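You operate a simulated robot arm through the tools that you are given. There is no shell and no other tool. Be economical: measure what you need, move in short steps, check, and stop when the job is done.

You run a simulated robot arm. Do the job below in one go: nothing can be reset, and whatever is moved stays where it is left.

JOB
Slide the purple box back, lay the green pillow on the closet shelf and the white folded cloth on it.
Fine: the box goes to the back of the shelf; shut the closet.

Only the result counts: the job must be done as asked and must still hold three seconds after the hand-in. Knocking over, shifting, dropping, spilling or breaking anything else fails it. Flat cloth is picked up by pressing the open fingertips on it (5 to 10 N) and closing them slowly along it; thin cloth reads only 2 to 8 mm in the jaws.

ROBOT AND FRAMES
A 7-joint arm with a two-finger parallel gripper on a trunk, on a base that drives. Base frame: it is fixed to the floor where the robot stands at the start and does not move with it; the origin is under the middle of the robot, x ahead of it, y to its left, z up. Units: m, degrees, N and s.
With the tool pointing down near the work surface it reaches from about 0.1 to 0.7 m from the robot's upright axis, wherever it stands. Its first joint turns from -115.0 to 115.0 degrees. Places, roughly: shelf of the closet [0.6, 0.1, 0.8]; closet door [0.4, -0.6, 0.9]; dryer dial [0.5, 0.5, 0.9]; start button [0.5, 0.4, 0.9]; green pillow [-1.75, 0, 0.25]; white folded cloth [-1.75, 0.5, 0.25]. Payload 3.91 kg.
The tool frame sits at the grasp point between the pads (the TCP): z along the fingers, y along the line on which they close. The tips reach 0.03 m beyond it. The gripper opens to 0.11 m. The fingers are 0.02 m wide and 0.01 m thick; the gripper's body (0.048 by 0.112 m) begins 0.055 m behind the TCP.
Orientation is that of the tool frame in the base frame, as a unit quaternion [w, x, y, z]. With the fingers straight down and closing along the base's y, the tool's x points along the base's -x, its y along +y and its z along -z.

CONTROLS
- The arm moves only by the tool send_rows. Its argument "commands" is a list of rows, each a list of 3 entries, a list of its own where there are three numbers: the shift along the tool's x, y, z in units of 25 mm (1.0 is 25 mm), then the turn, a rotation vector about the tool's x, y, z in units of 8 degrees (1.0 is 8 degrees), then the gripper command, from -1 (fully open) to 1 (shut), values between in proportion. In form: [[[tx, ty, tz], [ax, ay, az], claw], ...]. A call has 1 to 12 rows; each row shifts and turns the commanded pose from where the row before left it, along the tool's axes as they then stand. A call with a number of a shift or a turn outside -1 to 1 is refused whole. A row lasts 0.2 s, in which the tool goes at most 0.05 m and 8.6 degrees; a call with a longer step from one row to the next is refused whole, and so is a gripper value outside its range. A pose out of reach is approached as far as the arm can. The call stops where the force on the tool passes 40 N (or 10 N more than at its start, if that is more) or the arm is blocked; 0.2 s more then pass. Each finger travels about 0.153 m/s and halts on what it meets, pressing with about 29 N; the grip force reading is that of the motor and also rises with nothing between the fingers. The clock runs only during rows and for 0.2 s after the last one: add rows that do not move to give the fingers time. The reply holds the time, the measured pose of the TCP, the force on the tool along the base axes, the opening and the grip force, in the units named above and with some noise, and new pictures: "pictures" is both (left out), scene, wrist or none.
- Cameras (640 x 400 px; columns grow to the right, rows downward): "scene" is now at [0.2257, 0.1944, 1.3319]; the picture's right is [-0.12, -0.99, 0.00], its down [-0.63, 0.08, -0.77] and it looks along [0.77, -0.09, -0.63] (base axes); focal length 217 px, centre (320, 200). "wrist" rides on the gripper at [0.072, 0.017, -0.103] in the tool frame; the picture's right is [-0.23, 0.97, 0.00], its down [-0.76, -0.18, -0.62] and it looks along [-0.61, -0.14, 0.78] (tool axes); focal length 222 px, centre (320, 200).
- raise_lower(by): slides the trunk up (or, below 0, down) by that many m; the arm and the scene camera ride with it, the base frame stays. It gives what a move gives, with no picture.
- roll_base(legs): drives the robot by 1 to 6 legs, each [ahead, left, turn to the left] in m, m and degrees, along the robot's own axes; the way and the turn of a leg run together, so that a leg with both is an arc; at most 1.5 m and 180 degrees a leg. The arm and the cameras ride along, it lands a little off, and it stops where it bumps. It gives what a move gives, and a new picture of the scene camera.
- head_to(pan, tilt): turns the head with the scene camera to pan (to the left, within 80 degrees either way) and tilt (down, from -29 to 69), counted from straight ahead of the robot. It gives what a move gives, and a new picture of the scene camera.
- point_at(camera, pixels): for up to 12 pixels [column, row] of the newest picture of that camera ("zoom" is the newest enlarged one), the place [x, y, z] in the base frame of the surface seen there, good to about 0.002 m. The clock stands still meanwhile.
- zoom(camera, box): a new picture of the part [left, top, right, bottom] of that camera's present view, enlarged. The clock stands still meanwhile.
- close_job(): hands the job in; it is judged then, once.

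Keep the steps short. Do not move on a guess: measure, check each grasp and each placing, and mend mistakes. In all there are 80 turns and 170 pictures (those below and enlarged ones count). Leave the gripper open and the arm clear of the work at the hand-in unless told otherwise, and finish with a single line.

The tools are called after "Call:" by a JSON object that holds its "method" and its "body". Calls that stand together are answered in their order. send_rows: Moves the arm, as the interface text tells. Its arguments: {"type":"object","properties":{"commands":{"type":"array"},"pictures":{"type":"string","enum":["both","scene","wrist","none"]}},"required":["commands"]} The other tools are called the same way: raise_lower (by) slides the trunk up or down; roll_base (legs) drives the base; head_to (pan, tilt) turns the head that bears the scene camera; point_at (camera, pixels) gives the place of the surface under pixels of a picture; zoom (camera, box) takes an enlarged picture of a part of a camera's view; close_job () hands the job in.

At the start:

```text
t: 0.0
position: [0.4151, 0.2419, 1.1966]
orientation: [0.0, 0.0, 1.0, 0.0]
contact_force: [-0.5, 1.1, 0.1]
finger_gap: 0.1099
grasp_force: 0.1
trunk travel left (down, up): [-0.675, 0.315]
robot x, y, heading: [-0.0022, 0.0019, -0.1]
head pan, tilt: [-7.0, 39.4]
```

scene: 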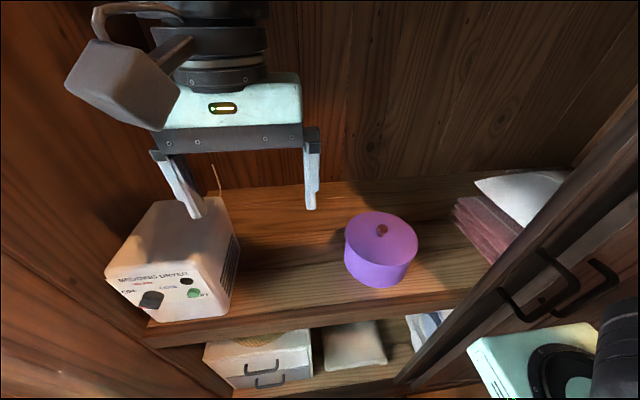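
wrist: 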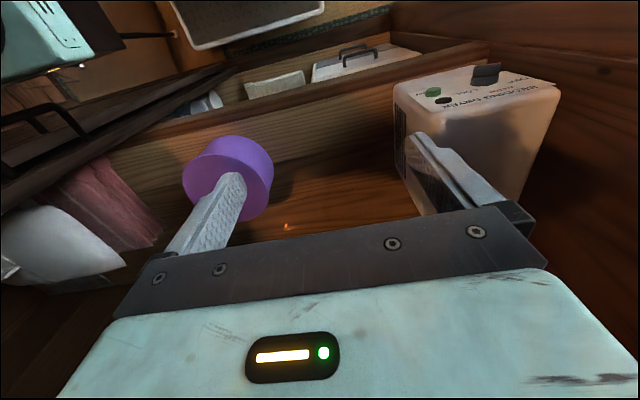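

I see the purple round box at about (380,250), the dryer at left, and a door on the right with handles near (540,290). I measure the shelf, the box and the door first.

Call:
{"method": "point_at", "body": {"camera": "scene", "pixels": [[380, 230], [347, 240], [416, 240], [382, 285], [280, 310], [300, 270], [340, 190], [450, 180], [240, 250], [540, 290], [600, 290], [600, 180]]}}

Call:
{"method": "head_to", "body": {"pan": -45, "tilt": 35}}

```text
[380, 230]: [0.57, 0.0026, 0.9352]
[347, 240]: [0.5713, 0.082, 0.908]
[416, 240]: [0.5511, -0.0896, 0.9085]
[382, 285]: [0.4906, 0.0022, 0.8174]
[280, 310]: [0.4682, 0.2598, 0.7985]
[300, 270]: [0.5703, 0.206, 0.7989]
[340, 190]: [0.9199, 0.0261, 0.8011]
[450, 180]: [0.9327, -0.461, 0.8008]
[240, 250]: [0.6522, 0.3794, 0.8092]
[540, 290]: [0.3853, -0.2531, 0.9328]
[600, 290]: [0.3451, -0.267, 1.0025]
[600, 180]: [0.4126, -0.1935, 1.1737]
```

```text
t: 1.0
position: [0.415, 0.2431, 1.196]
orientation: [0.0, 0.0, 1.0, 0.0]
contact_force: [-0.5, 0.6, -0.1]
finger_gap: 0.1098
grasp_force: 0.1
trunk travel left (down, up): [-0.675, 0.315]
robot x, y, heading: [0.0044, -0.0031, 0.1]
head pan, tilt: [-45.0, 35.0]
```

scene: 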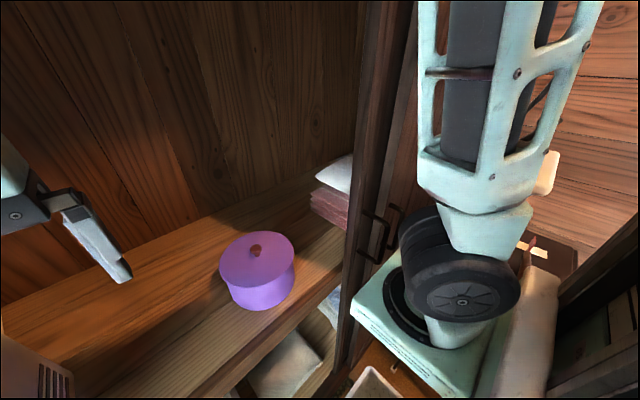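

The door seems to lie in the plane x≈0.4 with its left edge near y≈-0.2 (sliding). I zoom on the door and handles.

Call:
{"method": "zoom", "body": {"camera": "scene", "box": [300, 100, 460, 400]}}

Call:
{"method": "head_to", "body": {"pan": 0, "tilt": 10}}

```text
1.33 times, centred on (380, 250) of scene
```

zoom: 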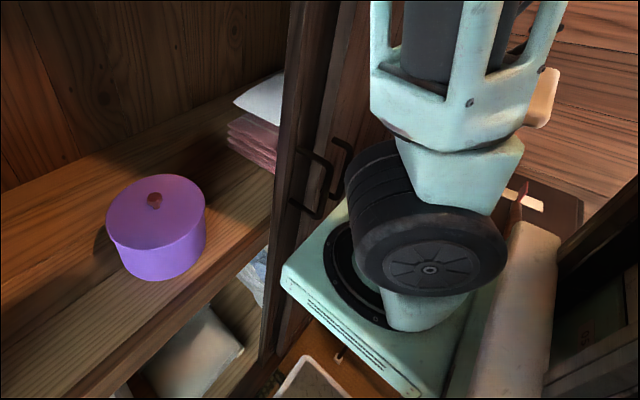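

```text
t: 2.2
position: [0.4171, 0.243, 1.1969]
orientation: [0.0, 0.001, 1.0, 0.0]
contact_force: [0.4, 0.1, -0.9]
finger_gap: 0.1097
grasp_force: 0.0
trunk travel left (down, up): [-0.675, 0.315]
robot x, y, heading: [0.0012, 0.0016, 0.0]
head pan, tilt: [0.0, 10.0]
```

scene: 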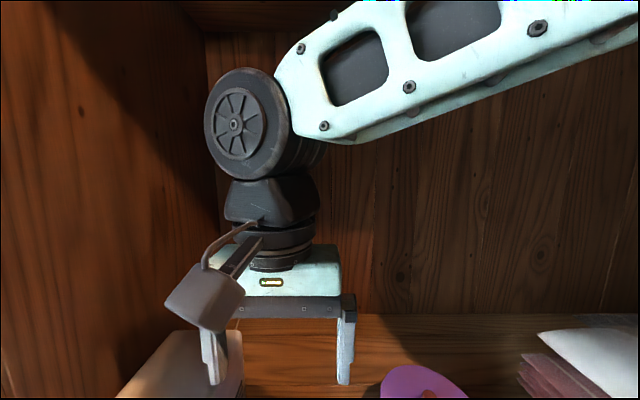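

I measure the back wall, and the items at the right end of the shelf.

Call:
{"method": "point_at", "body": {"camera": "scene", "pixels": [[430, 290], [430, 318], [430, 345], [420, 385], [540, 390], [560, 350], [525, 365], [290, 390], [180, 340], [600, 345], [100, 200], [250, 8]]}}

Call:
{"method": "head_to", "body": {"pan": 0, "tilt": 55}}

```text
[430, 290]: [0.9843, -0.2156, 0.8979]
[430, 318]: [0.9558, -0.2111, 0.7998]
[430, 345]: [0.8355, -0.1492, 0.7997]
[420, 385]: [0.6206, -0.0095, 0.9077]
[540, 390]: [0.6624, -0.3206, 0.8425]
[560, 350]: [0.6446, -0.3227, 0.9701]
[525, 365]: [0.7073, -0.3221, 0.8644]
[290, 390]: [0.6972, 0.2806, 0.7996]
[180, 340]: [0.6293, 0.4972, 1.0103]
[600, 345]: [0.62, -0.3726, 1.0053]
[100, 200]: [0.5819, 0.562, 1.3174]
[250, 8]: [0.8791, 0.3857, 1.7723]
```

```text
t: 3.3
position: [0.416, 0.2438, 1.1969]
orientation: [0.0, 0.0, 1.0, 0.0]
contact_force: [0.7, 0.8, -0.7]
finger_gap: 0.1098
grasp_force: 0.0
trunk travel left (down, up): [-0.675, 0.315]
robot x, y, heading: [0.0015, 0.0018, 0.3]
head pan, tilt: [0.0, 55.0]
```

scene: 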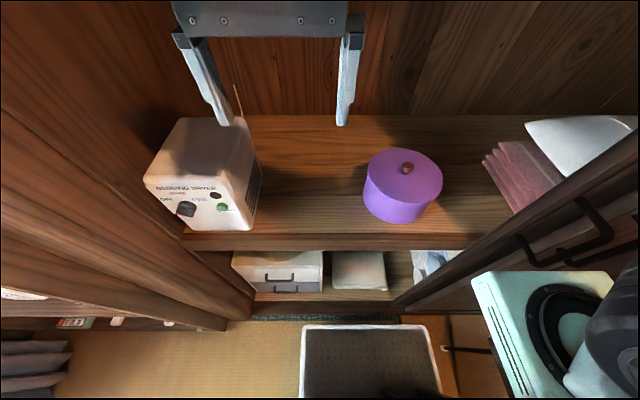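

I measure the door and the left panel edges here.

Call:
{"method": "point_at", "body": {"camera": "scene", "pixels": [[405, 298], [470, 245], [440, 290], [560, 175], [520, 240], [560, 265], [600, 220], [628, 160], [330, 240], [215, 315], [150, 270], [240, 300]]}}

Call:
{"method": "zoom", "body": {"camera": "scene", "box": [400, 150, 640, 300]}}

```text
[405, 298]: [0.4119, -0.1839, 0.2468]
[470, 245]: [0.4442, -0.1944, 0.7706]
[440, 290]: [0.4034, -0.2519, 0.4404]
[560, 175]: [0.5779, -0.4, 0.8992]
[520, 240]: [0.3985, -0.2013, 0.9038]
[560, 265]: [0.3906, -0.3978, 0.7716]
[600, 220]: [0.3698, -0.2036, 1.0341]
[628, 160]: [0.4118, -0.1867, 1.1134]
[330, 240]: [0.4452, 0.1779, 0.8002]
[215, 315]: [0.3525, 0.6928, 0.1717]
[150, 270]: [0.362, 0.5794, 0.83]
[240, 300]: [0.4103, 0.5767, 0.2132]
```

```text
2.67 times, centred on (520, 225) of scene
```

zoom: 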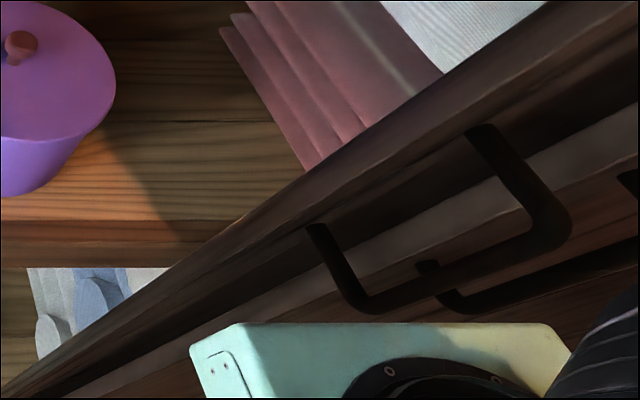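

The door is a slider: plane x≈0.405, left edge y≈-0.18, handle bar at about (0.37,-0.20,0.90–1.03); it must go to the jamb at y≈0.577. The box has its centre near (0.575,-0.003), radius 0.086; the back wall is at x≈0.98. I first bring the tool to y≈0 and tilt the fingers 40° forward, high above the shelf.

Call:
{"method": "send_rows", "body": {"commands": [[[0.1, -1, 0], [0, 0, 0], -1], [[0.1, -1, 0], [0, 0, 0], -1], [[0.1, -1, 0], [0, 0, 0], -1], [[0.1, -1, 0], [0, 0, 0], -1], [[0.1, -1, 0], [0, 0, 0], -1], [[0.1, -1, 0], [0, 0, 0], -1], [[0, -1, 0], [0, 0, 0], -1], [[0, -1, 0], [0, 0, 0], -1], [[0, -1, 0], [0, 0, 0], -1], [[0, -0.85, 0], [0, 0, 0], -1]], "pictures": "none"}}

Call:
{"method": "send_rows", "body": {"commands": [[[0, 0, 0], [0, -1, 0], -1], [[0, 0, 0], [0, -1, 0], -1], [[0, 0, 0], [0, -1, 0], -1], [[0, 0, 0], [0, -1, 0], -1], [[0, 0, 0], [0, -1, 0], -1], [[0, 0, 0], [0, 0, 0], -1]]}}

```text
t: 5.5
position: [0.4107, 0.0403, 1.1816]
orientation: [0.0, 0.0, 1.0, -0.001]
contact_force: [0.1, -0.1, -0.3]
finger_gap: 0.1101
grasp_force: 0.0
out of reach, approached as far as the arm can: row 8, 9, 10
trunk travel left (down, up): [-0.675, 0.315]
robot x, y, heading: [-0.0005, -0.0, 0.1]
head pan, tilt: [0.0, 55.0]
```

```text
t: 6.9
position: [0.4466, 0.0751, 1.1281]
orientation: [0.342, 0.0, 0.94, -0.004]
contact_force: [-0.1, -1.0, 0.5]
finger_gap: 0.1103
grasp_force: 0.0
out of reach, approached as far as the arm can: row 1, 2, 3
trunk travel left (down, up): [-0.675, 0.315]
robot x, y, heading: [0.0018, 0.0022, -0.2]
head pan, tilt: [0.0, 55.0]
```

scene: 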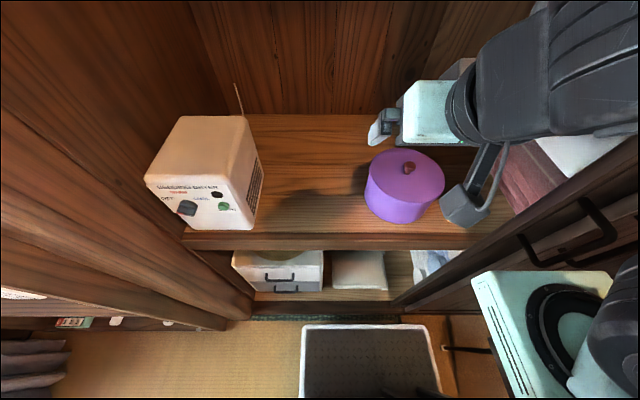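
wrist: 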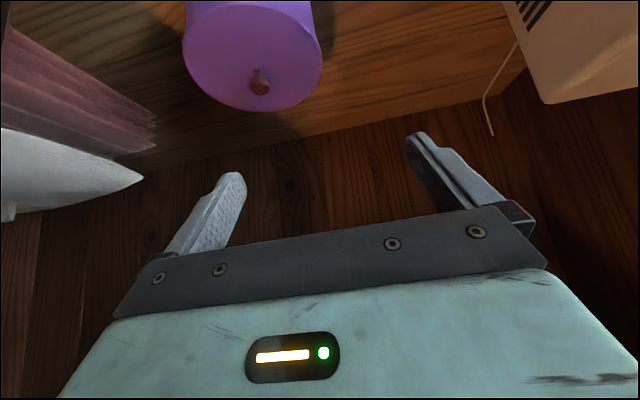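

The arm ran out of reach (too folded), the tilt is correct. I measure where the robot's own shoulder stands, relative to the door.

Call:
{"method": "point_at", "body": {"camera": "scene", "pixels": [[480, 280], [600, 275], [540, 300], [600, 330], [510, 390], [560, 60], [420, 110], [460, 210]]}}

Call:
{"method": "head_to", "body": {"pan": -70, "tilt": 30}}

```text
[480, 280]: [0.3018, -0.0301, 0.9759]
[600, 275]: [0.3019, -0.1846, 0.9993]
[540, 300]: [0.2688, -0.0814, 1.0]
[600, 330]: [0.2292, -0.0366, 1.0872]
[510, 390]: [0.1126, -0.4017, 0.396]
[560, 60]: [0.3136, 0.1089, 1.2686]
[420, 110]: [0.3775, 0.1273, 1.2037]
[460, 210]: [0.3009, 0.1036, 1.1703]
```

```text
t: 8.3
position: [0.4467, 0.0751, 1.1268]
orientation: [0.34, -0.001, 0.94, -0.003]
contact_force: [-0.4, -0.4, 0.4]
finger_gap: 0.1103
grasp_force: 0.0
trunk travel left (down, up): [-0.675, 0.315]
robot x, y, heading: [0.0006, -0.0007, -0.1]
head pan, tilt: [-70.0, 30.0]
```

scene: 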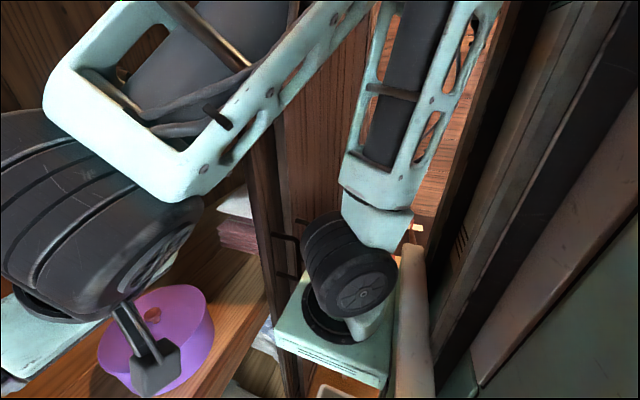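

The shoulder is near (0.2,-0.1), too close. I back the base up 0.2 m so that the arm has room in front of the box.

Call:
{"method": "roll_base", "body": {"legs": [[-0.2, 0, 0]]}}

Call:
{"method": "head_to", "body": {"pan": -10, "tilt": 40}}

```text
t: 9.9
position: [0.2443, 0.075, 1.1259]
orientation: [0.34, 0.0, 0.941, -0.004]
contact_force: [-1.0, 0.8, -1.1]
finger_gap: 0.1098
grasp_force: 0.1
trunk travel left (down, up): [-0.675, 0.315]
robot x, y, heading: [-0.1998, 0.0006, -0.3]
head pan, tilt: [-70.0, 30.0]
```

scene: 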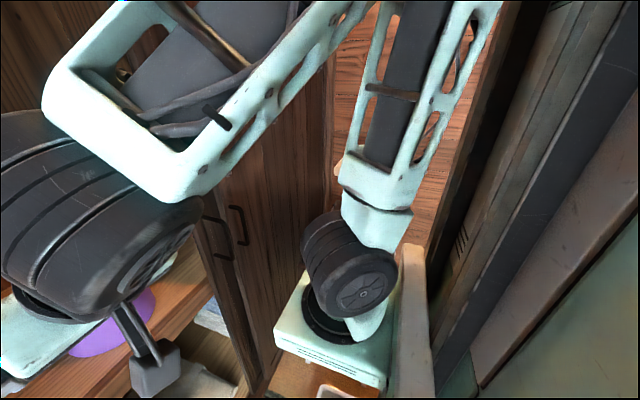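

```text
t: 11.2
position: [0.2441, 0.0738, 1.1271]
orientation: [0.339, 0.0, 0.941, -0.005]
contact_force: [0.2, 0.9, -1.4]
finger_gap: 0.1102
grasp_force: 0.0
trunk travel left (down, up): [-0.675, 0.315]
robot x, y, heading: [-0.2009, 0.0003, -0.0]
head pan, tilt: [-10.0, 40.0]
```

scene: 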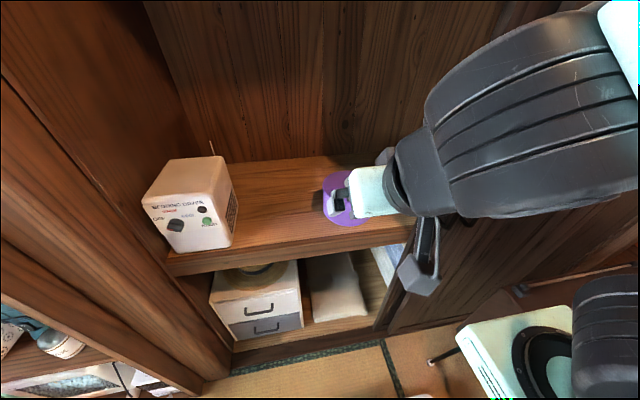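

Clear. I lower the trunk 0.2 m and then bring the open fingers in front of the box at about (0.415,-0.003,0.875).

Call:
{"method": "raise_lower", "body": {"by": -0.2}}

Call:
{"method": "send_rows", "body": {"commands": [[[-0.49, -0.385, 0.738], [0, 0, 0], -1], [[-0.49, -0.385, 0.738], [0, 0, 0], -1], [[-0.49, -0.385, 0.738], [0, 0, 0], -1], [[-0.49, -0.385, 0.738], [0, 0, 0], -1], [[-0.49, -0.385, 0.738], [0, 0, 0], -1], [[-0.49, -0.385, 0.738], [0, 0, 0], -1], [[-0.49, -0.385, 0.738], [0, 0, 0], -1], [[-0.49, -0.385, 0.738], [0, 0, 0], -1], [[0, 0, 0], [0, 0, 0], -1]]}}

```text
t: 13.4
position: [0.246, 0.0733, 0.9239]
orientation: [0.338, -0.002, 0.941, -0.004]
contact_force: [-0.2, 0.6, -0.3]
finger_gap: 0.1101
grasp_force: 0.0
trunk travel left (down, up): [-0.475, 0.515]
robot x, y, heading: [-0.2027, 0.002, -0.2]
head pan, tilt: [-10.0, 40.0]
```

```text
t: 15.4
position: [0.4153, -0.004, 0.8791]
orientation: [0.34, 0.001, 0.94, -0.001]
contact_force: [-1.0, 0.1, 0.8]
finger_gap: 0.1102
grasp_force: 0.1
out of reach, approached as far as the arm can: row 2
trunk travel left (down, up): [-0.475, 0.515]
robot x, y, heading: [-0.1998, 0.0017, -0.1]
head pan, tilt: [-10.0, 40.0]
```

scene: 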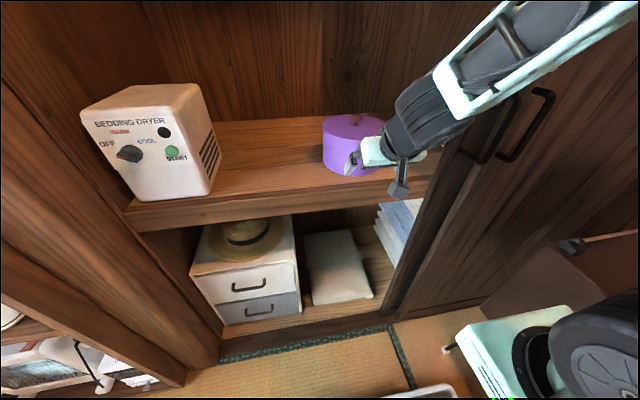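
wrist: 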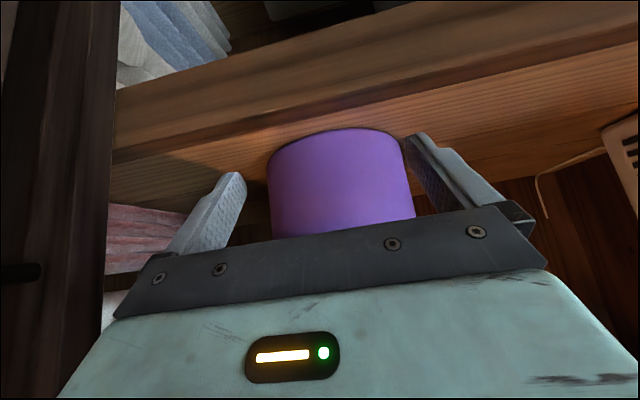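

Fingers straddle the box's centre line. I push ahead gently, 0.14 m in total.

Call:
{"method": "send_rows", "body": {"commands": [[[-0.613, 0, 0.514], [0, 0, 0], -1], [[-0.613, 0, 0.514], [0, 0, 0], -1], [[-0.613, 0, 0.514], [0, 0, 0], -1], [[-0.46, 0, 0.386], [0, 0, 0], -1], [[-0.46, 0, 0.386], [0, 0, 0], -1], [[-0.46, 0, 0.386], [0, 0, 0], -1], [[-0.46, 0, 0.386], [0, 0, 0], -1], [[-0.46, 0, 0.386], [0, 0, 0], -1]]}}

```text
t: 17.2
position: [0.5499, -0.0049, 0.8783]
orientation: [0.34, 0.0, 0.94, -0.001]
contact_force: [-0.8, 0.6, 0.1]
finger_gap: 0.1098
grasp_force: 0.1
trunk travel left (down, up): [-0.475, 0.515]
robot x, y, heading: [-0.2006, -0.0021, -0.1]
head pan, tilt: [-10.0, 40.0]
```

scene: 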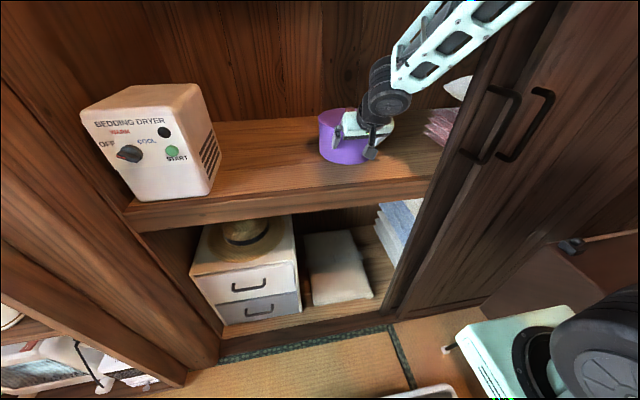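
wrist: 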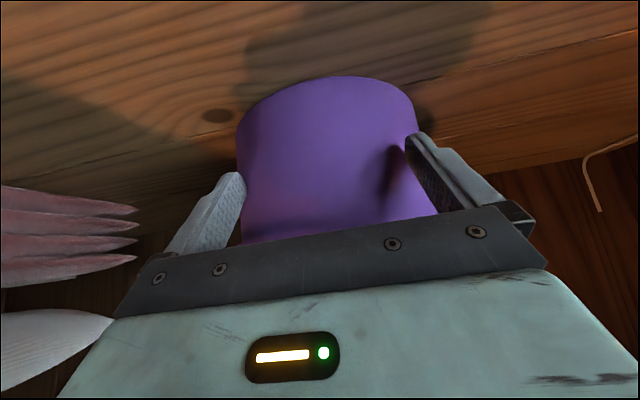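

Contact is at hand and the box lies between the fingers. I keep pushing 0.14 m further.

Call:
{"method": "send_rows", "body": {"commands": [[[-0.46, 0, 0.386], [0, 0, 0], -1], [[-0.46, 0, 0.386], [0, 0, 0], -1], [[-0.46, 0, 0.386], [0, 0, 0], -1], [[-0.46, 0, 0.386], [0, 0, 0], -1], [[-0.46, 0, 0.386], [0, 0, 0], -1], [[-0.46, 0, 0.386], [0, 0, 0], -1], [[-0.46, 0, 0.386], [0, 0, 0], -1], [[-0.46, 0, 0.386], [0, 0, 0], -1], [[-0.46, 0, 0.386], [0, 0, 0], -1]]}}

```text
t: 19.2
position: [0.6849, -0.0063, 0.8781]
orientation: [0.34, 0.001, 0.94, -0.002]
contact_force: [0.1, -0.4, 0.5]
finger_gap: 0.1102
grasp_force: 0.0
trunk travel left (down, up): [-0.475, 0.515]
robot x, y, heading: [-0.1998, 0.0012, 0.2]
head pan, tilt: [-10.0, 40.0]
```

scene: 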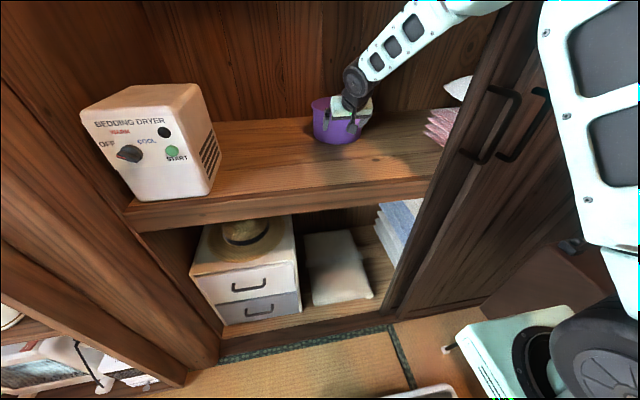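
wrist: 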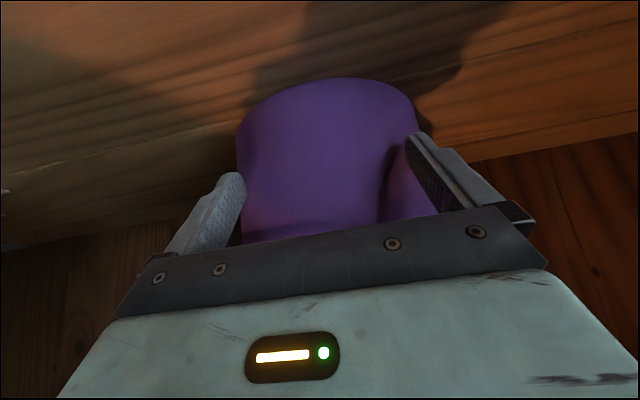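

The box slides along. About 0.11 m remains; I push on with smaller steps near the end.

Call:
{"method": "send_rows", "body": {"commands": [[[-0.46, 0, 0.386], [0, 0, 0], -1], [[-0.46, 0, 0.386], [0, 0, 0], -1], [[-0.46, 0, 0.386], [0, 0, 0], -1], [[-0.46, 0, 0.386], [0, 0, 0], -1], [[-0.46, 0, 0.386], [0, 0, 0], -1], [[-0.31, 0, 0.257], [0, 0, 0], -1], [[-0.31, 0, 0.257], [0, 0, 0], -1]]}}

```text
t: 20.8
position: [0.7785, -0.0062, 0.8772]
orientation: [0.341, 0.001, 0.94, -0.002]
contact_force: [-0.9, 0.6, -0.5]
finger_gap: 0.1101
grasp_force: 0.1
trunk travel left (down, up): [-0.475, 0.515]
robot x, y, heading: [-0.2013, 0.0011, -0.2]
head pan, tilt: [-10.0, 40.0]
```

scene: 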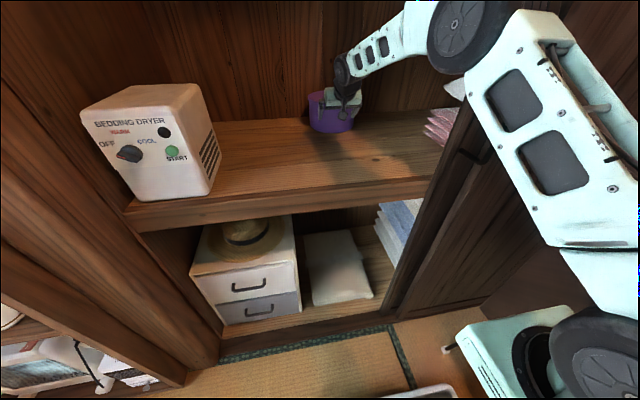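
wrist: 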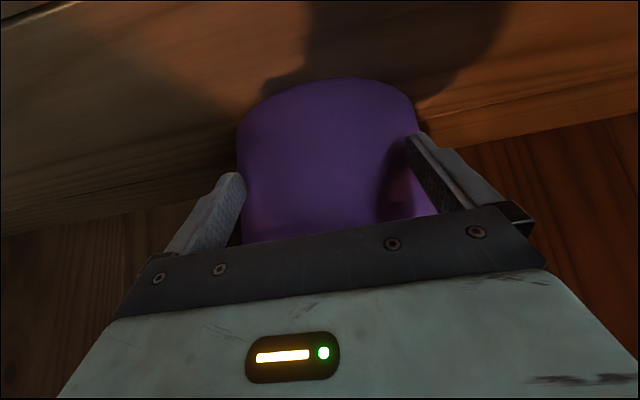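

Good. I measure how far the box is from the wall.

Call:
{"method": "point_at", "body": {"camera": "scene", "pixels": [[318, 100], [316, 118], [330, 128], [300, 110], [300, 80], [322, 85], [412, 110]]}}

Call:
{"method": "zoom", "body": {"camera": "scene", "box": [280, 60, 400, 150]}}

```text
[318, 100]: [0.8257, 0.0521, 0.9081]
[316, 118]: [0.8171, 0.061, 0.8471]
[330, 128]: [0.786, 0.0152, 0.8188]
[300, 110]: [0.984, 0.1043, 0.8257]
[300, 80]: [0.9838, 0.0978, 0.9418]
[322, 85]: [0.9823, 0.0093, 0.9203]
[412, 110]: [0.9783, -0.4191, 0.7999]
```

```text
4.44 times, centred on (340, 105) of scene
```

zoom: 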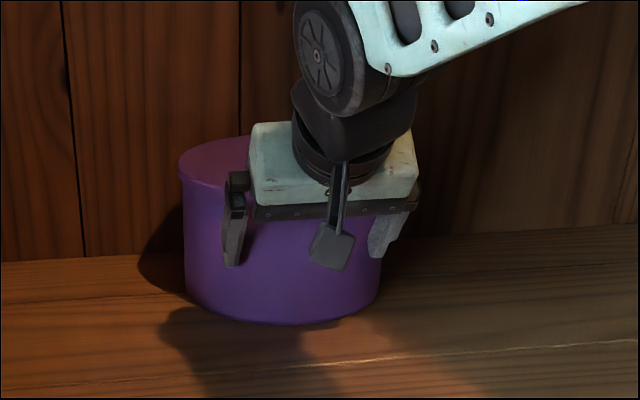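

Front at x≈0.785, so the back is at ≈0.958; the wall is at 0.984. I push the last 24 mm slowly.

Call:
{"method": "send_rows", "body": {"commands": [[[-0.153, 0, 0.128], [0, 0, 0], -1], [[-0.153, 0, 0.128], [0, 0, 0], -1], [[-0.153, 0, 0.128], [0, 0, 0], -1], [[-0.153, 0, 0.128], [0, 0, 0], -1], [[-0.122, 0, 0.103], [0, 0, 0], -1], [[0, 0, 0], [0, 0, 0], -1]]}}

Call:
{"method": "point_at", "body": {"camera": "scene", "pixels": [[330, 126], [326, 126], [334, 127], [310, 105]]}}

```text
t: 22.2
position: [0.8039, -0.007, 0.8774]
orientation: [0.34, 0.001, 0.94, -0.002]
contact_force: [-0.3, -0.1, 0.8]
finger_gap: 0.1098
grasp_force: 0.1
trunk travel left (down, up): [-0.475, 0.515]
robot x, y, heading: [-0.197, -0.0001, -0.3]
head pan, tilt: [-10.0, 40.0]
```

scene: 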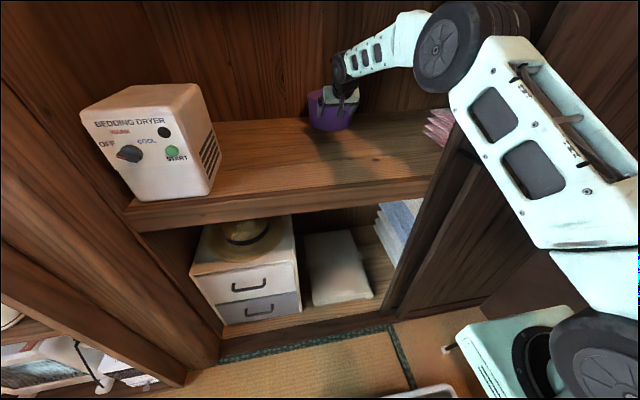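
wrist: 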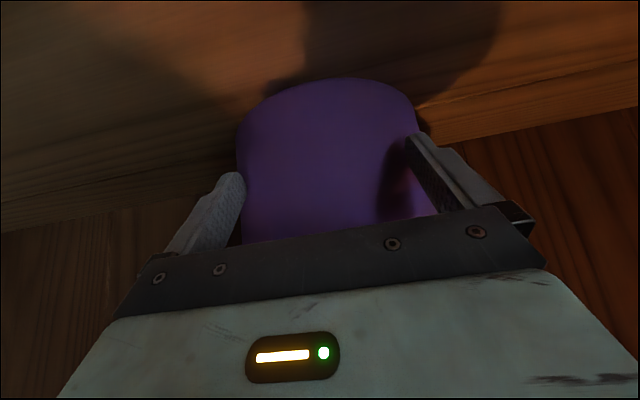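

```text
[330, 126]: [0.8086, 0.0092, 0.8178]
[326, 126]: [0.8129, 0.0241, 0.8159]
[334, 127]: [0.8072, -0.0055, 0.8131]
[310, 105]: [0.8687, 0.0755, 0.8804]
```

Box front is at 0.807, its back within 4 mm of the wall. I retract the arm straight back out of the closet.

Call:
{"method": "send_rows", "body": {"commands": [[[0.5, 0, -0.42], [0, 0, 0], -1], [[1, 0, -0.839], [0, 0, 0], -1], [[1, 0, -0.839], [0, 0, 0], -1], [[1, 0, -0.839], [0, 0, 0], -1], [[1, 0, -0.839], [0, 0, 0], -1], [[1, 0, -0.839], [0, 0, 0], -1], [[1, 0, -0.839], [0, 0, 0], -1], [[1, 0, -0.839], [0, 0, 0], -1], [[1, 0, -0.839], [0, 0, 0], -1], [[1, 0, -0.839], [0, 0, 0], -1], [[1, 0, -0.839], [0, 0, 0], -1], [[1, 0, -0.839], [0, 0, 0], -1]], "pictures": "none"}}

Call:
{"method": "head_to", "body": {"pan": 75, "tilt": 35}}

```text
t: 24.8
position: [0.4289, -0.0062, 0.8784]
orientation: [0.341, 0.001, 0.94, -0.001]
contact_force: [-0.2, 0.1, 0.4]
finger_gap: 0.1101
grasp_force: 0.1
trunk travel left (down, up): [-0.475, 0.515]
robot x, y, heading: [-0.2015, -0.0001, 0.2]
head pan, tilt: [-10.0, 40.0]
```

```text
t: 26.4
position: [0.4299, -0.0053, 0.8786]
orientation: [0.34, 0.0, 0.94, -0.002]
contact_force: [-0.1, 0.3, -0.5]
finger_gap: 0.1099
grasp_force: 0.0
trunk travel left (down, up): [-0.475, 0.515]
robot x, y, heading: [-0.2019, -0.0025, 0.2]
head pan, tilt: [75.0, 35.0]
```

scene: 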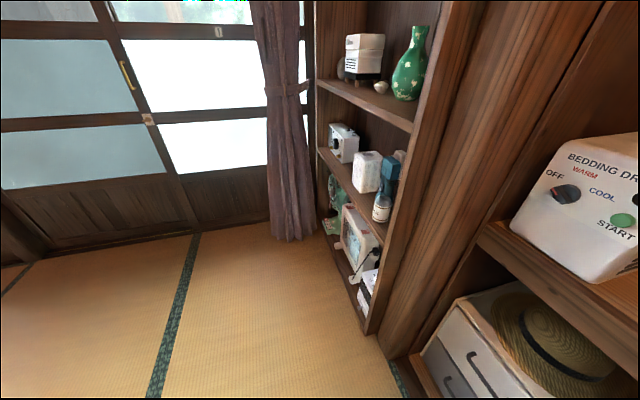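

The left side is free floor. I back up 0.3 m and turn left 90°, then look toward the bedding.

Call:
{"method": "roll_base", "body": {"legs": [[-0.35, 0, 0], [0, 0, 90]]}}

Call:
{"method": "head_to", "body": {"pan": 70, "tilt": 35}}

```text
t: 32.5
position: [-0.5493, 0.6306, 0.8787]
orientation: [-0.242, 0.666, -0.663, -0.241]
contact_force: [0.6, -0.1, -1.0]
finger_gap: 0.1098
grasp_force: 0.0
trunk travel left (down, up): [-0.475, 0.515]
robot x, y, heading: [-0.5505, 0.0001, 90.1]
head pan, tilt: [75.0, 35.0]
```

scene: 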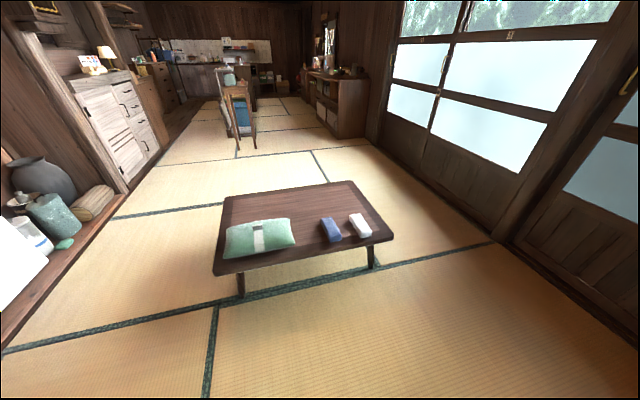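

```text
t: 33.1
position: [-0.5492, 0.6297, 0.8784]
orientation: [-0.241, 0.665, -0.664, -0.24]
contact_force: [-0.9, 0.4, -0.2]
finger_gap: 0.1098
grasp_force: 0.2
trunk travel left (down, up): [-0.475, 0.515]
robot x, y, heading: [-0.5521, -0.0024, 90.2]
head pan, tilt: [70.0, 35.0]
```

scene: 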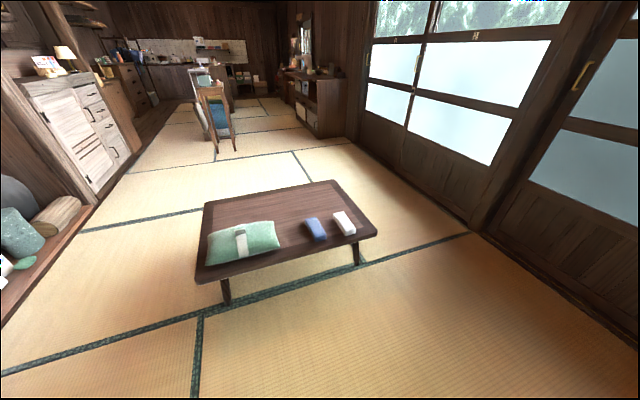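

A low table carries the green pillow, a blue cloth and the white folded cloth. I zoom in and measure.

Call:
{"method": "zoom", "body": {"camera": "scene", "box": [190, 170, 390, 295]}}

Call:
{"method": "point_at", "body": {"camera": "scene", "pixels": [[242, 240], [212, 260], [278, 246], [209, 235], [271, 222], [315, 230], [343, 223], [357, 234], [300, 250], [197, 280], [374, 235], [340, 182]]}}

```text
3.20 times, centred on (290, 232) of scene
```

zoom: 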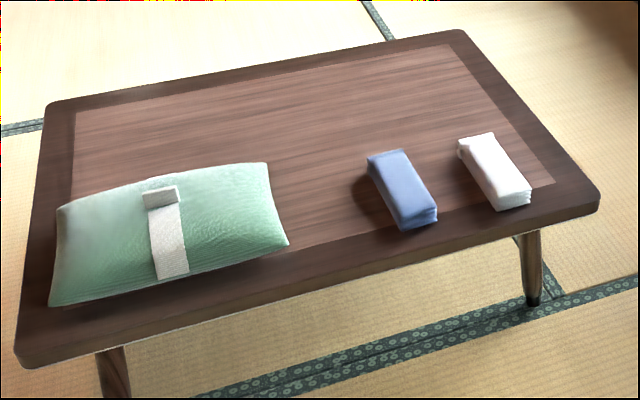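

```text
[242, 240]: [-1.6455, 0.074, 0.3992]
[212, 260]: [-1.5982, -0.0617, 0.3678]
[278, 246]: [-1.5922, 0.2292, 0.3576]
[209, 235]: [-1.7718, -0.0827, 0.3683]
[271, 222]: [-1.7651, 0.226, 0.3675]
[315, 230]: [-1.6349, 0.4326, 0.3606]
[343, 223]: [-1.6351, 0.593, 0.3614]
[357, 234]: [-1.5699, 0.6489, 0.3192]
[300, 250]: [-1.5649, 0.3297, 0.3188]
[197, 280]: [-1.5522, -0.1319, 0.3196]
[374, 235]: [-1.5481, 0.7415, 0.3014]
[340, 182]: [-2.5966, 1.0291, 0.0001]
```

Table top z≈0.319, near edge x≈-1.55. Pillow centre ≈(-1.68,0.07), about 0.19×0.31, top 0.40, with a white band and an upright tab; white cloth ≈(-1.62,0.60), top 0.361. I turn to face the table and drive to x≈-1.05.

Call:
{"method": "roll_base", "body": {"legs": [[0, 0, 90], [0.5, -0.07, 0]]}}

Call:
{"method": "head_to", "body": {"pan": 0, "tilt": 55}}

```text
t: 39.9
position: [-1.6801, 0.0699, 0.8789]
orientation: [0.0, 0.94, 0.002, -0.34]
contact_force: [-0.5, 0.2, 0.4]
finger_gap: 0.11
grasp_force: 0.0
trunk travel left (down, up): [-0.475, 0.515]
robot x, y, heading: [-1.0502, 0.0695, -179.5]
head pan, tilt: [70.0, 35.0]
```

scene: 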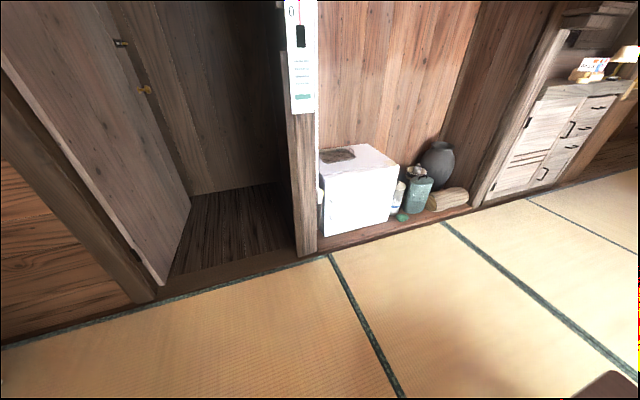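

```text
t: 41.3
position: [-1.68, 0.0708, 0.879]
orientation: [0.0, 0.94, 0.003, -0.34]
contact_force: [0.3, 0.1, -1.0]
finger_gap: 0.1099
grasp_force: 0.1
trunk travel left (down, up): [-0.475, 0.515]
robot x, y, heading: [-1.0479, 0.0671, -179.8]
head pan, tilt: [0.0, 55.0]
```

scene: 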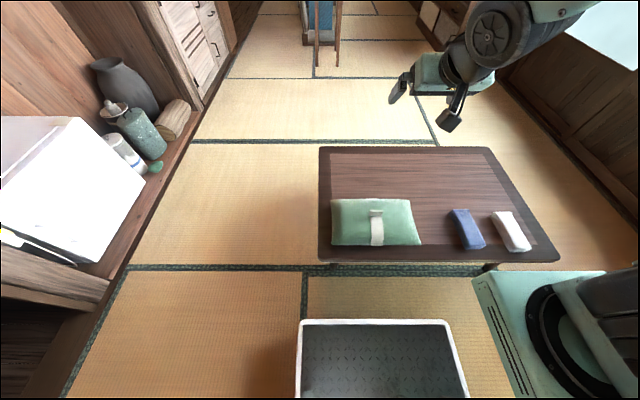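

The tool is right above the pillow. I zoom in on it and measure the tab.

Call:
{"method": "zoom", "body": {"camera": "scene", "box": [315, 185, 435, 260]}}

Call:
{"method": "zoom", "body": {"camera": "wrist", "box": [0, 0, 640, 400]}}

```text
5.33 times, centred on (375, 222) of scene
```

zoom: 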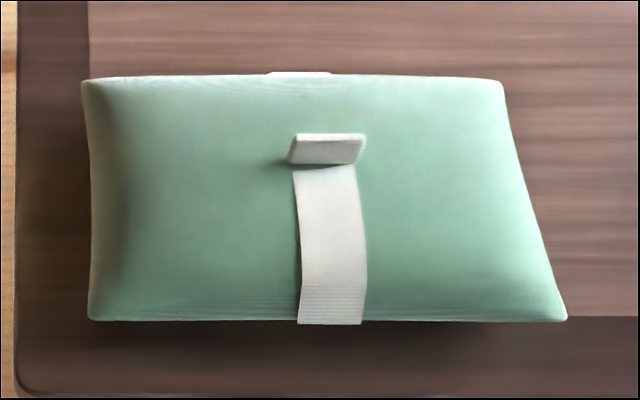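

```text
1.00 times, centred on (320, 200) of wrist
```

zoom: 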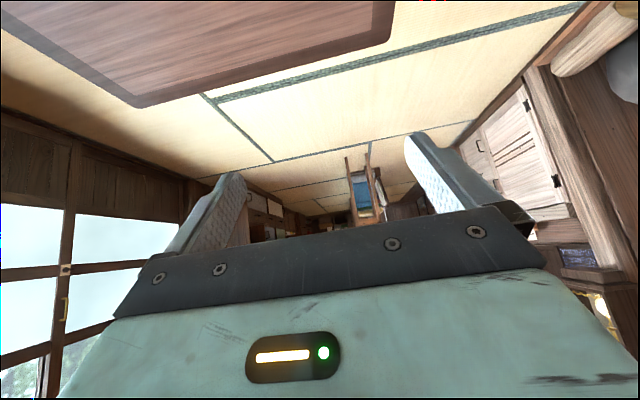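

Call:
{"method": "point_at", "body": {"camera": "scene", "pixels": [[376, 213], [376, 210.6], [370.5, 212.5], [382, 212.5], [376, 215.5], [376, 217.5], [372, 200], [335, 205], [405, 203], [360, 205]]}}

Call:
{"method": "send_rows", "body": {"commands": [[[0, 0, 0], [0, 1, 0], -1], [[0, 0, 0], [0, 1, 0], -1], [[0, 0, 0], [0, 1, 0], -1], [[0, 0, 0], [0, 1, 0], -1], [[0, 0, 0], [0, 1, 0], -1], [[0, 0, 0], [0, 0, 0], -1]], "pictures": "none"}}

```text
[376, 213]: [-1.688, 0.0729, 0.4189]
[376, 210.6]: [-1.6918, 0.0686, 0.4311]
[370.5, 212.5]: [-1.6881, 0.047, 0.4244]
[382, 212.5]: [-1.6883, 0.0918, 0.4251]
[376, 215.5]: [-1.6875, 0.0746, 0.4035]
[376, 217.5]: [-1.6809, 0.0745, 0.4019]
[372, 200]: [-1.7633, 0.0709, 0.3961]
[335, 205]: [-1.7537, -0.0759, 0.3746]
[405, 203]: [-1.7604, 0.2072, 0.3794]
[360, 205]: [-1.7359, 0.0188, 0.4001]
```

```text
t: 42.7
position: [-1.6803, 0.0704, 0.8781]
orientation: [-0.001, 1.0, 0.001, 0.004]
contact_force: [-0.3, 0.0, -0.1]
finger_gap: 0.1102
grasp_force: 0.1
trunk travel left (down, up): [-0.475, 0.515]
robot x, y, heading: [-1.052, 0.0664, -179.8]
head pan, tilt: [0.0, 55.0]
```

Tab: front face x≈-1.688, y≈0.071, z 0.403–0.431, thin along x. I turn the gripper 90° about its axis so that it closes along x, then check.

Call:
{"method": "send_rows", "body": {"commands": [[[0, 0, 0], [0, 0, 0.9375], -1], [[0, 0, 0], [0, 0, 0.9375], -1], [[0, 0, 0], [0, 0, 0.9375], -1], [[0, 0, 0], [0, 0, 0.9375], -1], [[0, 0, 0], [0, 0, 0.9375], -1], [[0, 0, 0], [0, 0, 0.9375], -1], [[0, 0, 0], [0, 0, 0.9375], -1], [[0, 0, 0], [0, 0, 0.9375], -1], [[0, 0, 0], [0, 0, 0.9375], -1], [[0, 0, 0], [0, 0, 0.9375], -1], [[0, 0, 0], [0, 0, 0.9375], -1], [[0, 0, 0], [0, 0, 0.9375], -1]], "pictures": "none"}}

Call:
{"method": "raise_lower", "body": {"by": -0.35}}

Call:
{"method": "zoom", "body": {"camera": "wrist", "box": [0, 0, 640, 400]}}

Call:
{"method": "zoom", "body": {"camera": "scene", "box": [0, 0, 640, 400]}}

```text
t: 45.3
position: [-1.6782, 0.0707, 0.879]
orientation: [0.003, -0.707, 0.708, 0.001]
contact_force: [-0.4, 0.0, -0.1]
finger_gap: 0.1098
grasp_force: 0.1
trunk travel left (down, up): [-0.475, 0.515]
robot x, y, heading: [-1.0509, 0.064, -179.9]
head pan, tilt: [0.0, 55.0]
```

```text
t: 48.7
position: [-1.6797, 0.0709, 0.5286]
orientation: [-0.003, 0.708, -0.706, 0.0]
contact_force: [0.2, -0.6, -0.3]
finger_gap: 0.1103
grasp_force: 0.1
trunk travel left (down, up): [-0.125, 0.865]
robot x, y, heading: [-1.0499, 0.0687, -179.8]
head pan, tilt: [0.0, 55.0]
```

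```text
1.00 times, centred on (320, 200) of wrist
```

zoom: 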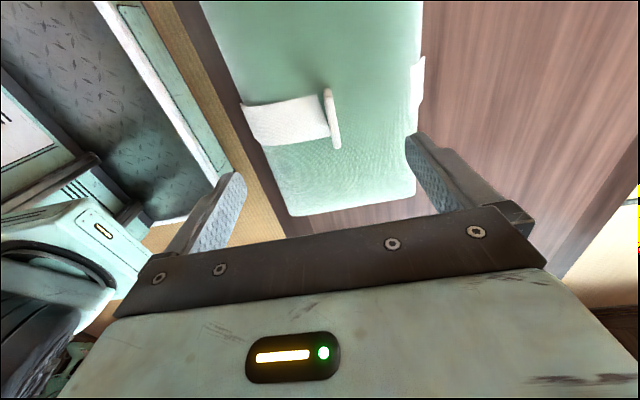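

```text
1.00 times, centred on (320, 200) of scene
```

zoom: 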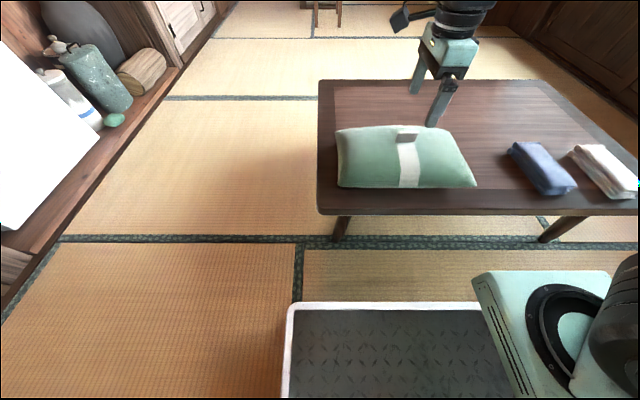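

The tab shows at (332,120) in the wrist view. I measure it from here too.

Call:
{"method": "point_at", "body": {"camera": "wrist", "pixels": [[329, 92], [332, 120], [336, 146], [341, 146], [326, 100], [324, 120], [350, 130], [345, 110]]}}

```text
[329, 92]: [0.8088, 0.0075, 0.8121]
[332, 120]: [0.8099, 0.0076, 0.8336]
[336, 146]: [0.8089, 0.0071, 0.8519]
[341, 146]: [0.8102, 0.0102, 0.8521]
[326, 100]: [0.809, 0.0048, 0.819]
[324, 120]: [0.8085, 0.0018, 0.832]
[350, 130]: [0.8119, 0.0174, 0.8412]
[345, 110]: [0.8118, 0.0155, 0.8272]
```

I shift 11 mm toward -x, descend 6 cm and narrow the fingers a bit, then look.

Call:
{"method": "send_rows", "body": {"commands": [[[0, 0.45, 0.6], [0, 0, 0], -0.2], [[0, 0, 0.6], [0, 0, 0], -0.2], [[0, 0, 0.6], [0, 0, 0], -0.2], [[0, 0, 0.6], [0, 0, 0], -0.2], [[0, 0, 0], [0, 0, 0], -0.2]]}}

```text
t: 49.9
position: [-1.6892, 0.0704, 0.4681]
orientation: [-0.003, 0.708, -0.706, 0.0]
contact_force: [0.3, 0.4, -0.5]
finger_gap: 0.0659
grasp_force: 0.1
trunk travel left (down, up): [-0.125, 0.865]
robot x, y, heading: [-1.0521, 0.0677, -180.0]
head pan, tilt: [0.0, 55.0]
```

scene: 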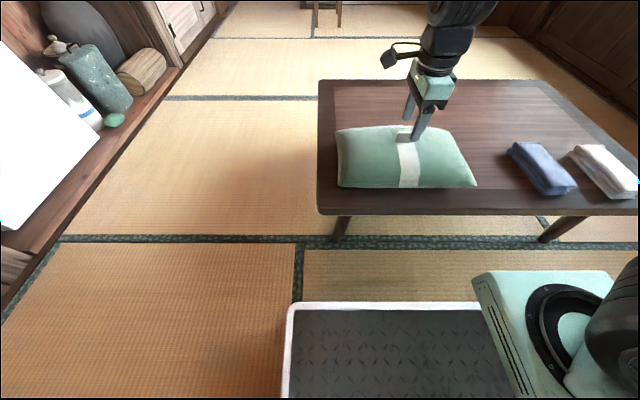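
wrist: 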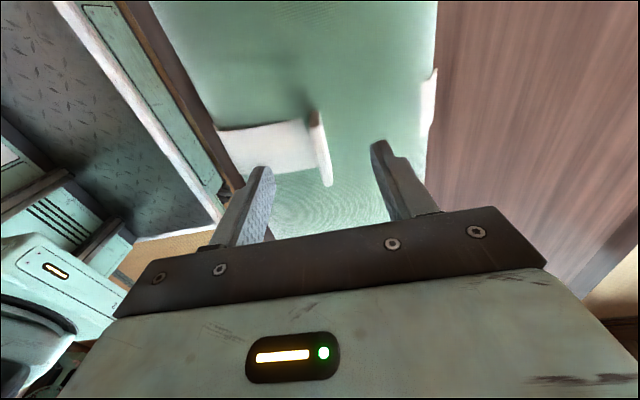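

Call:
{"method": "point_at", "body": {"camera": "wrist", "pixels": [[316, 120], [320, 145], [325, 175], [310, 150], [331, 180], [340, 150], [300, 150]]}}

```text
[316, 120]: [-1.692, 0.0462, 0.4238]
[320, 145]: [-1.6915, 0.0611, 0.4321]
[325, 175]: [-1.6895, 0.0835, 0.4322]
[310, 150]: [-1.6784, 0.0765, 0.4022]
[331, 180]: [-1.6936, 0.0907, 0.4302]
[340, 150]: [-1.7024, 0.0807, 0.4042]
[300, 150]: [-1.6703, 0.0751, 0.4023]
```

Tab centre (-1.691,0.069), top 0.432, base 0.403: aligned. I descend 33 mm and close slowly.

Call:
{"method": "send_rows", "body": {"commands": [[[0, 0.06, 0.45], [0, 0, 0], -0.2], [[0, 0, 0.45], [0, 0, 0], -0.2], [[0, 0, 0.3], [0, 0, 0], -0.2], [[0, 0, 0.1], [0, 0, 0], -0.2], [[0, 0, 0], [0, 0, 0.0], 0.2], [[0, 0, 0], [0, 0, 0.0], 0.5], [[0, 0, 0], [0, 0, 0.0], 0.8], [[0, 0, 0], [0, 0, 0.0], 1], [[0, 0, 0], [0, 0, 0.0], 1], [[0, 0, 0], [0, 0, 0.0], 1]]}}

```text
t: 52.1
position: [-1.6915, 0.0696, 0.4376]
orientation: [-0.002, 0.707, -0.707, 0.0]
contact_force: [2.5, 0.0, 1.2]
finger_gap: 0.008
grasp_force: 29.1
trunk travel left (down, up): [-0.125, 0.865]
robot x, y, heading: [-1.0533, 0.068, -180.0]
head pan, tilt: [0.0, 55.0]
```

scene: 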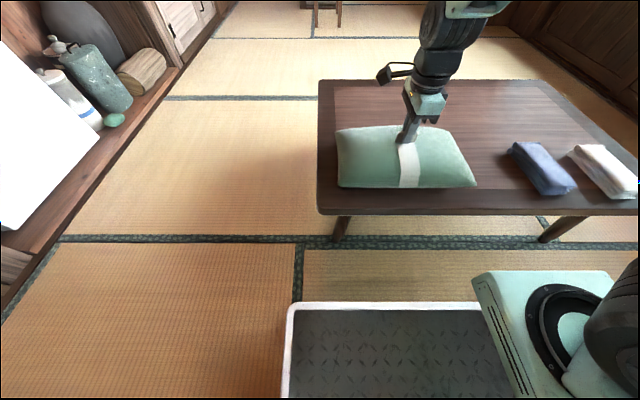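
wrist: 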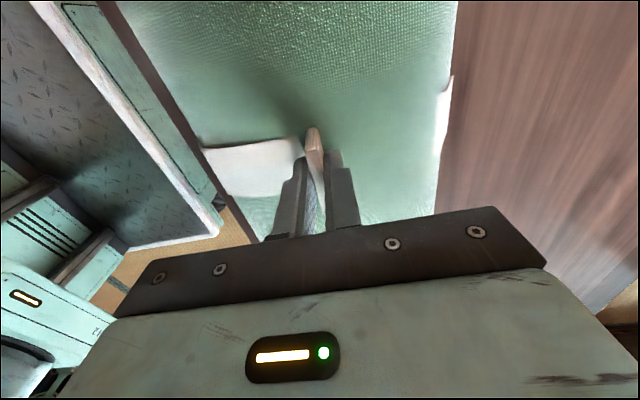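

The tab is held (8 mm, 29 N). I lift 8 cm and check.

Call:
{"method": "send_rows", "body": {"commands": [[[0, 0, -0.4], [0, 0, 0], 1], [[0, 0, -0.4], [0, 0, 0], 1], [[0, 0, -0.6], [0, 0, 0], 1], [[0, 0, -0.6], [0, 0, 0], 1], [[0, 0, -0.6], [0, 0, 0], 1], [[0, 0, -0.6], [0, 0, 0], 1], [[0, 0, 0], [0, 0, 0], 1]]}}

```text
t: 53.7
position: [-1.691, 0.0699, 0.5156]
orientation: [0.003, -0.707, 0.707, 0.0]
contact_force: [0.0, 0.1, -5.8]
finger_gap: 0.0079
grasp_force: 29.3
trunk travel left (down, up): [-0.125, 0.865]
robot x, y, heading: [-1.0505, 0.0695, -179.5]
head pan, tilt: [0.0, 55.0]
```

scene: 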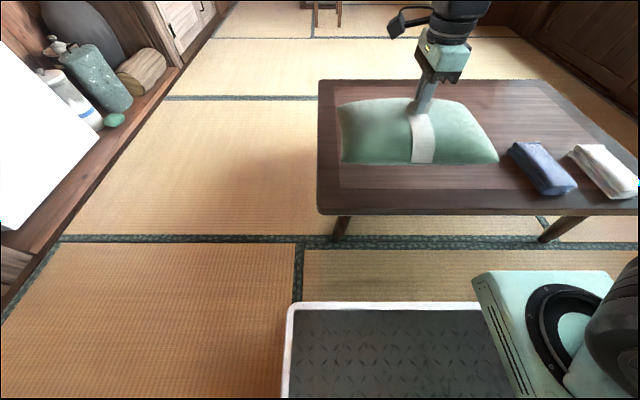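
wrist: 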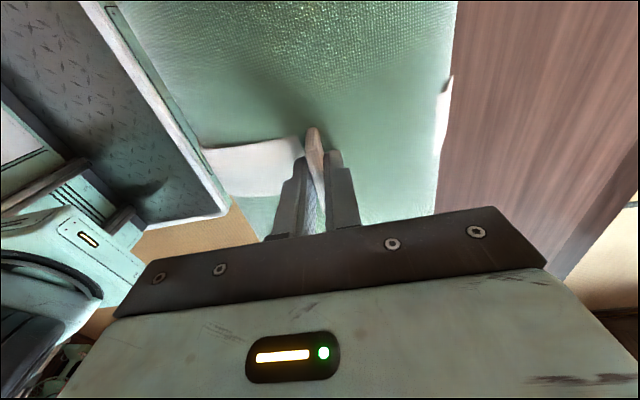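

The pillow hangs level, about 0.6 kg. I raise the trunk 0.5 m, then back away and turn right 180° over free floor.

Call:
{"method": "raise_lower", "body": {"by": 0.5}}

Call:
{"method": "roll_base", "body": {"legs": [[-0.4, 0, 0], [0, 0, -90], [0, 0, -90]]}}

Call:
{"method": "head_to", "body": {"pan": -5, "tilt": 35}}

```text
refused: 0.5 is not a number from -0.4 to 0.4
```

```text
t: 63.9
position: [-0.0085, 0.0713, 0.5157]
orientation: [0.0, 0.704, 0.71, -0.002]
contact_force: [-0.3, 0.5, -6.2]
finger_gap: 0.0079
grasp_force: 29.2
trunk travel left (down, up): [-0.125, 0.865]
robot x, y, heading: [-0.6467, 0.0723, 0.7]
head pan, tilt: [0.0, 55.0]
```

scene: 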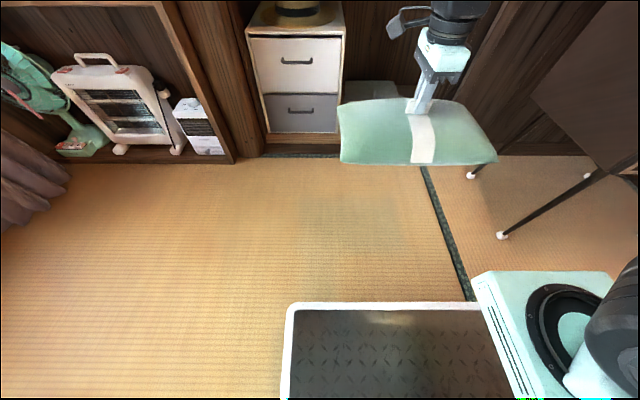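

```text
t: 64.7
position: [-0.0061, 0.0701, 0.5153]
orientation: [0.0, 0.704, 0.71, -0.002]
contact_force: [0.3, -0.3, -6.0]
finger_gap: 0.0079
grasp_force: 28.9
trunk travel left (down, up): [-0.125, 0.865]
robot x, y, heading: [-0.6495, 0.0709, 0.2]
head pan, tilt: [-5.0, 35.0]
```

scene: 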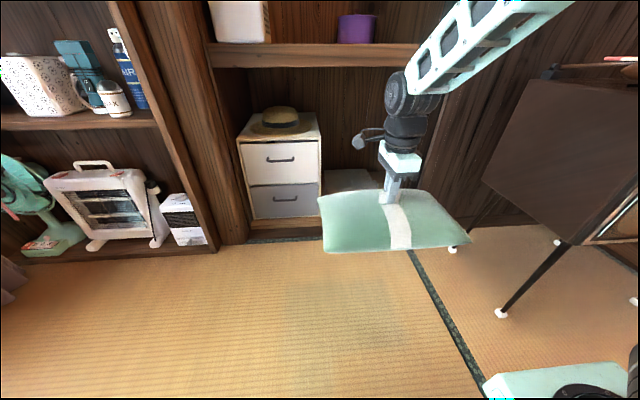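

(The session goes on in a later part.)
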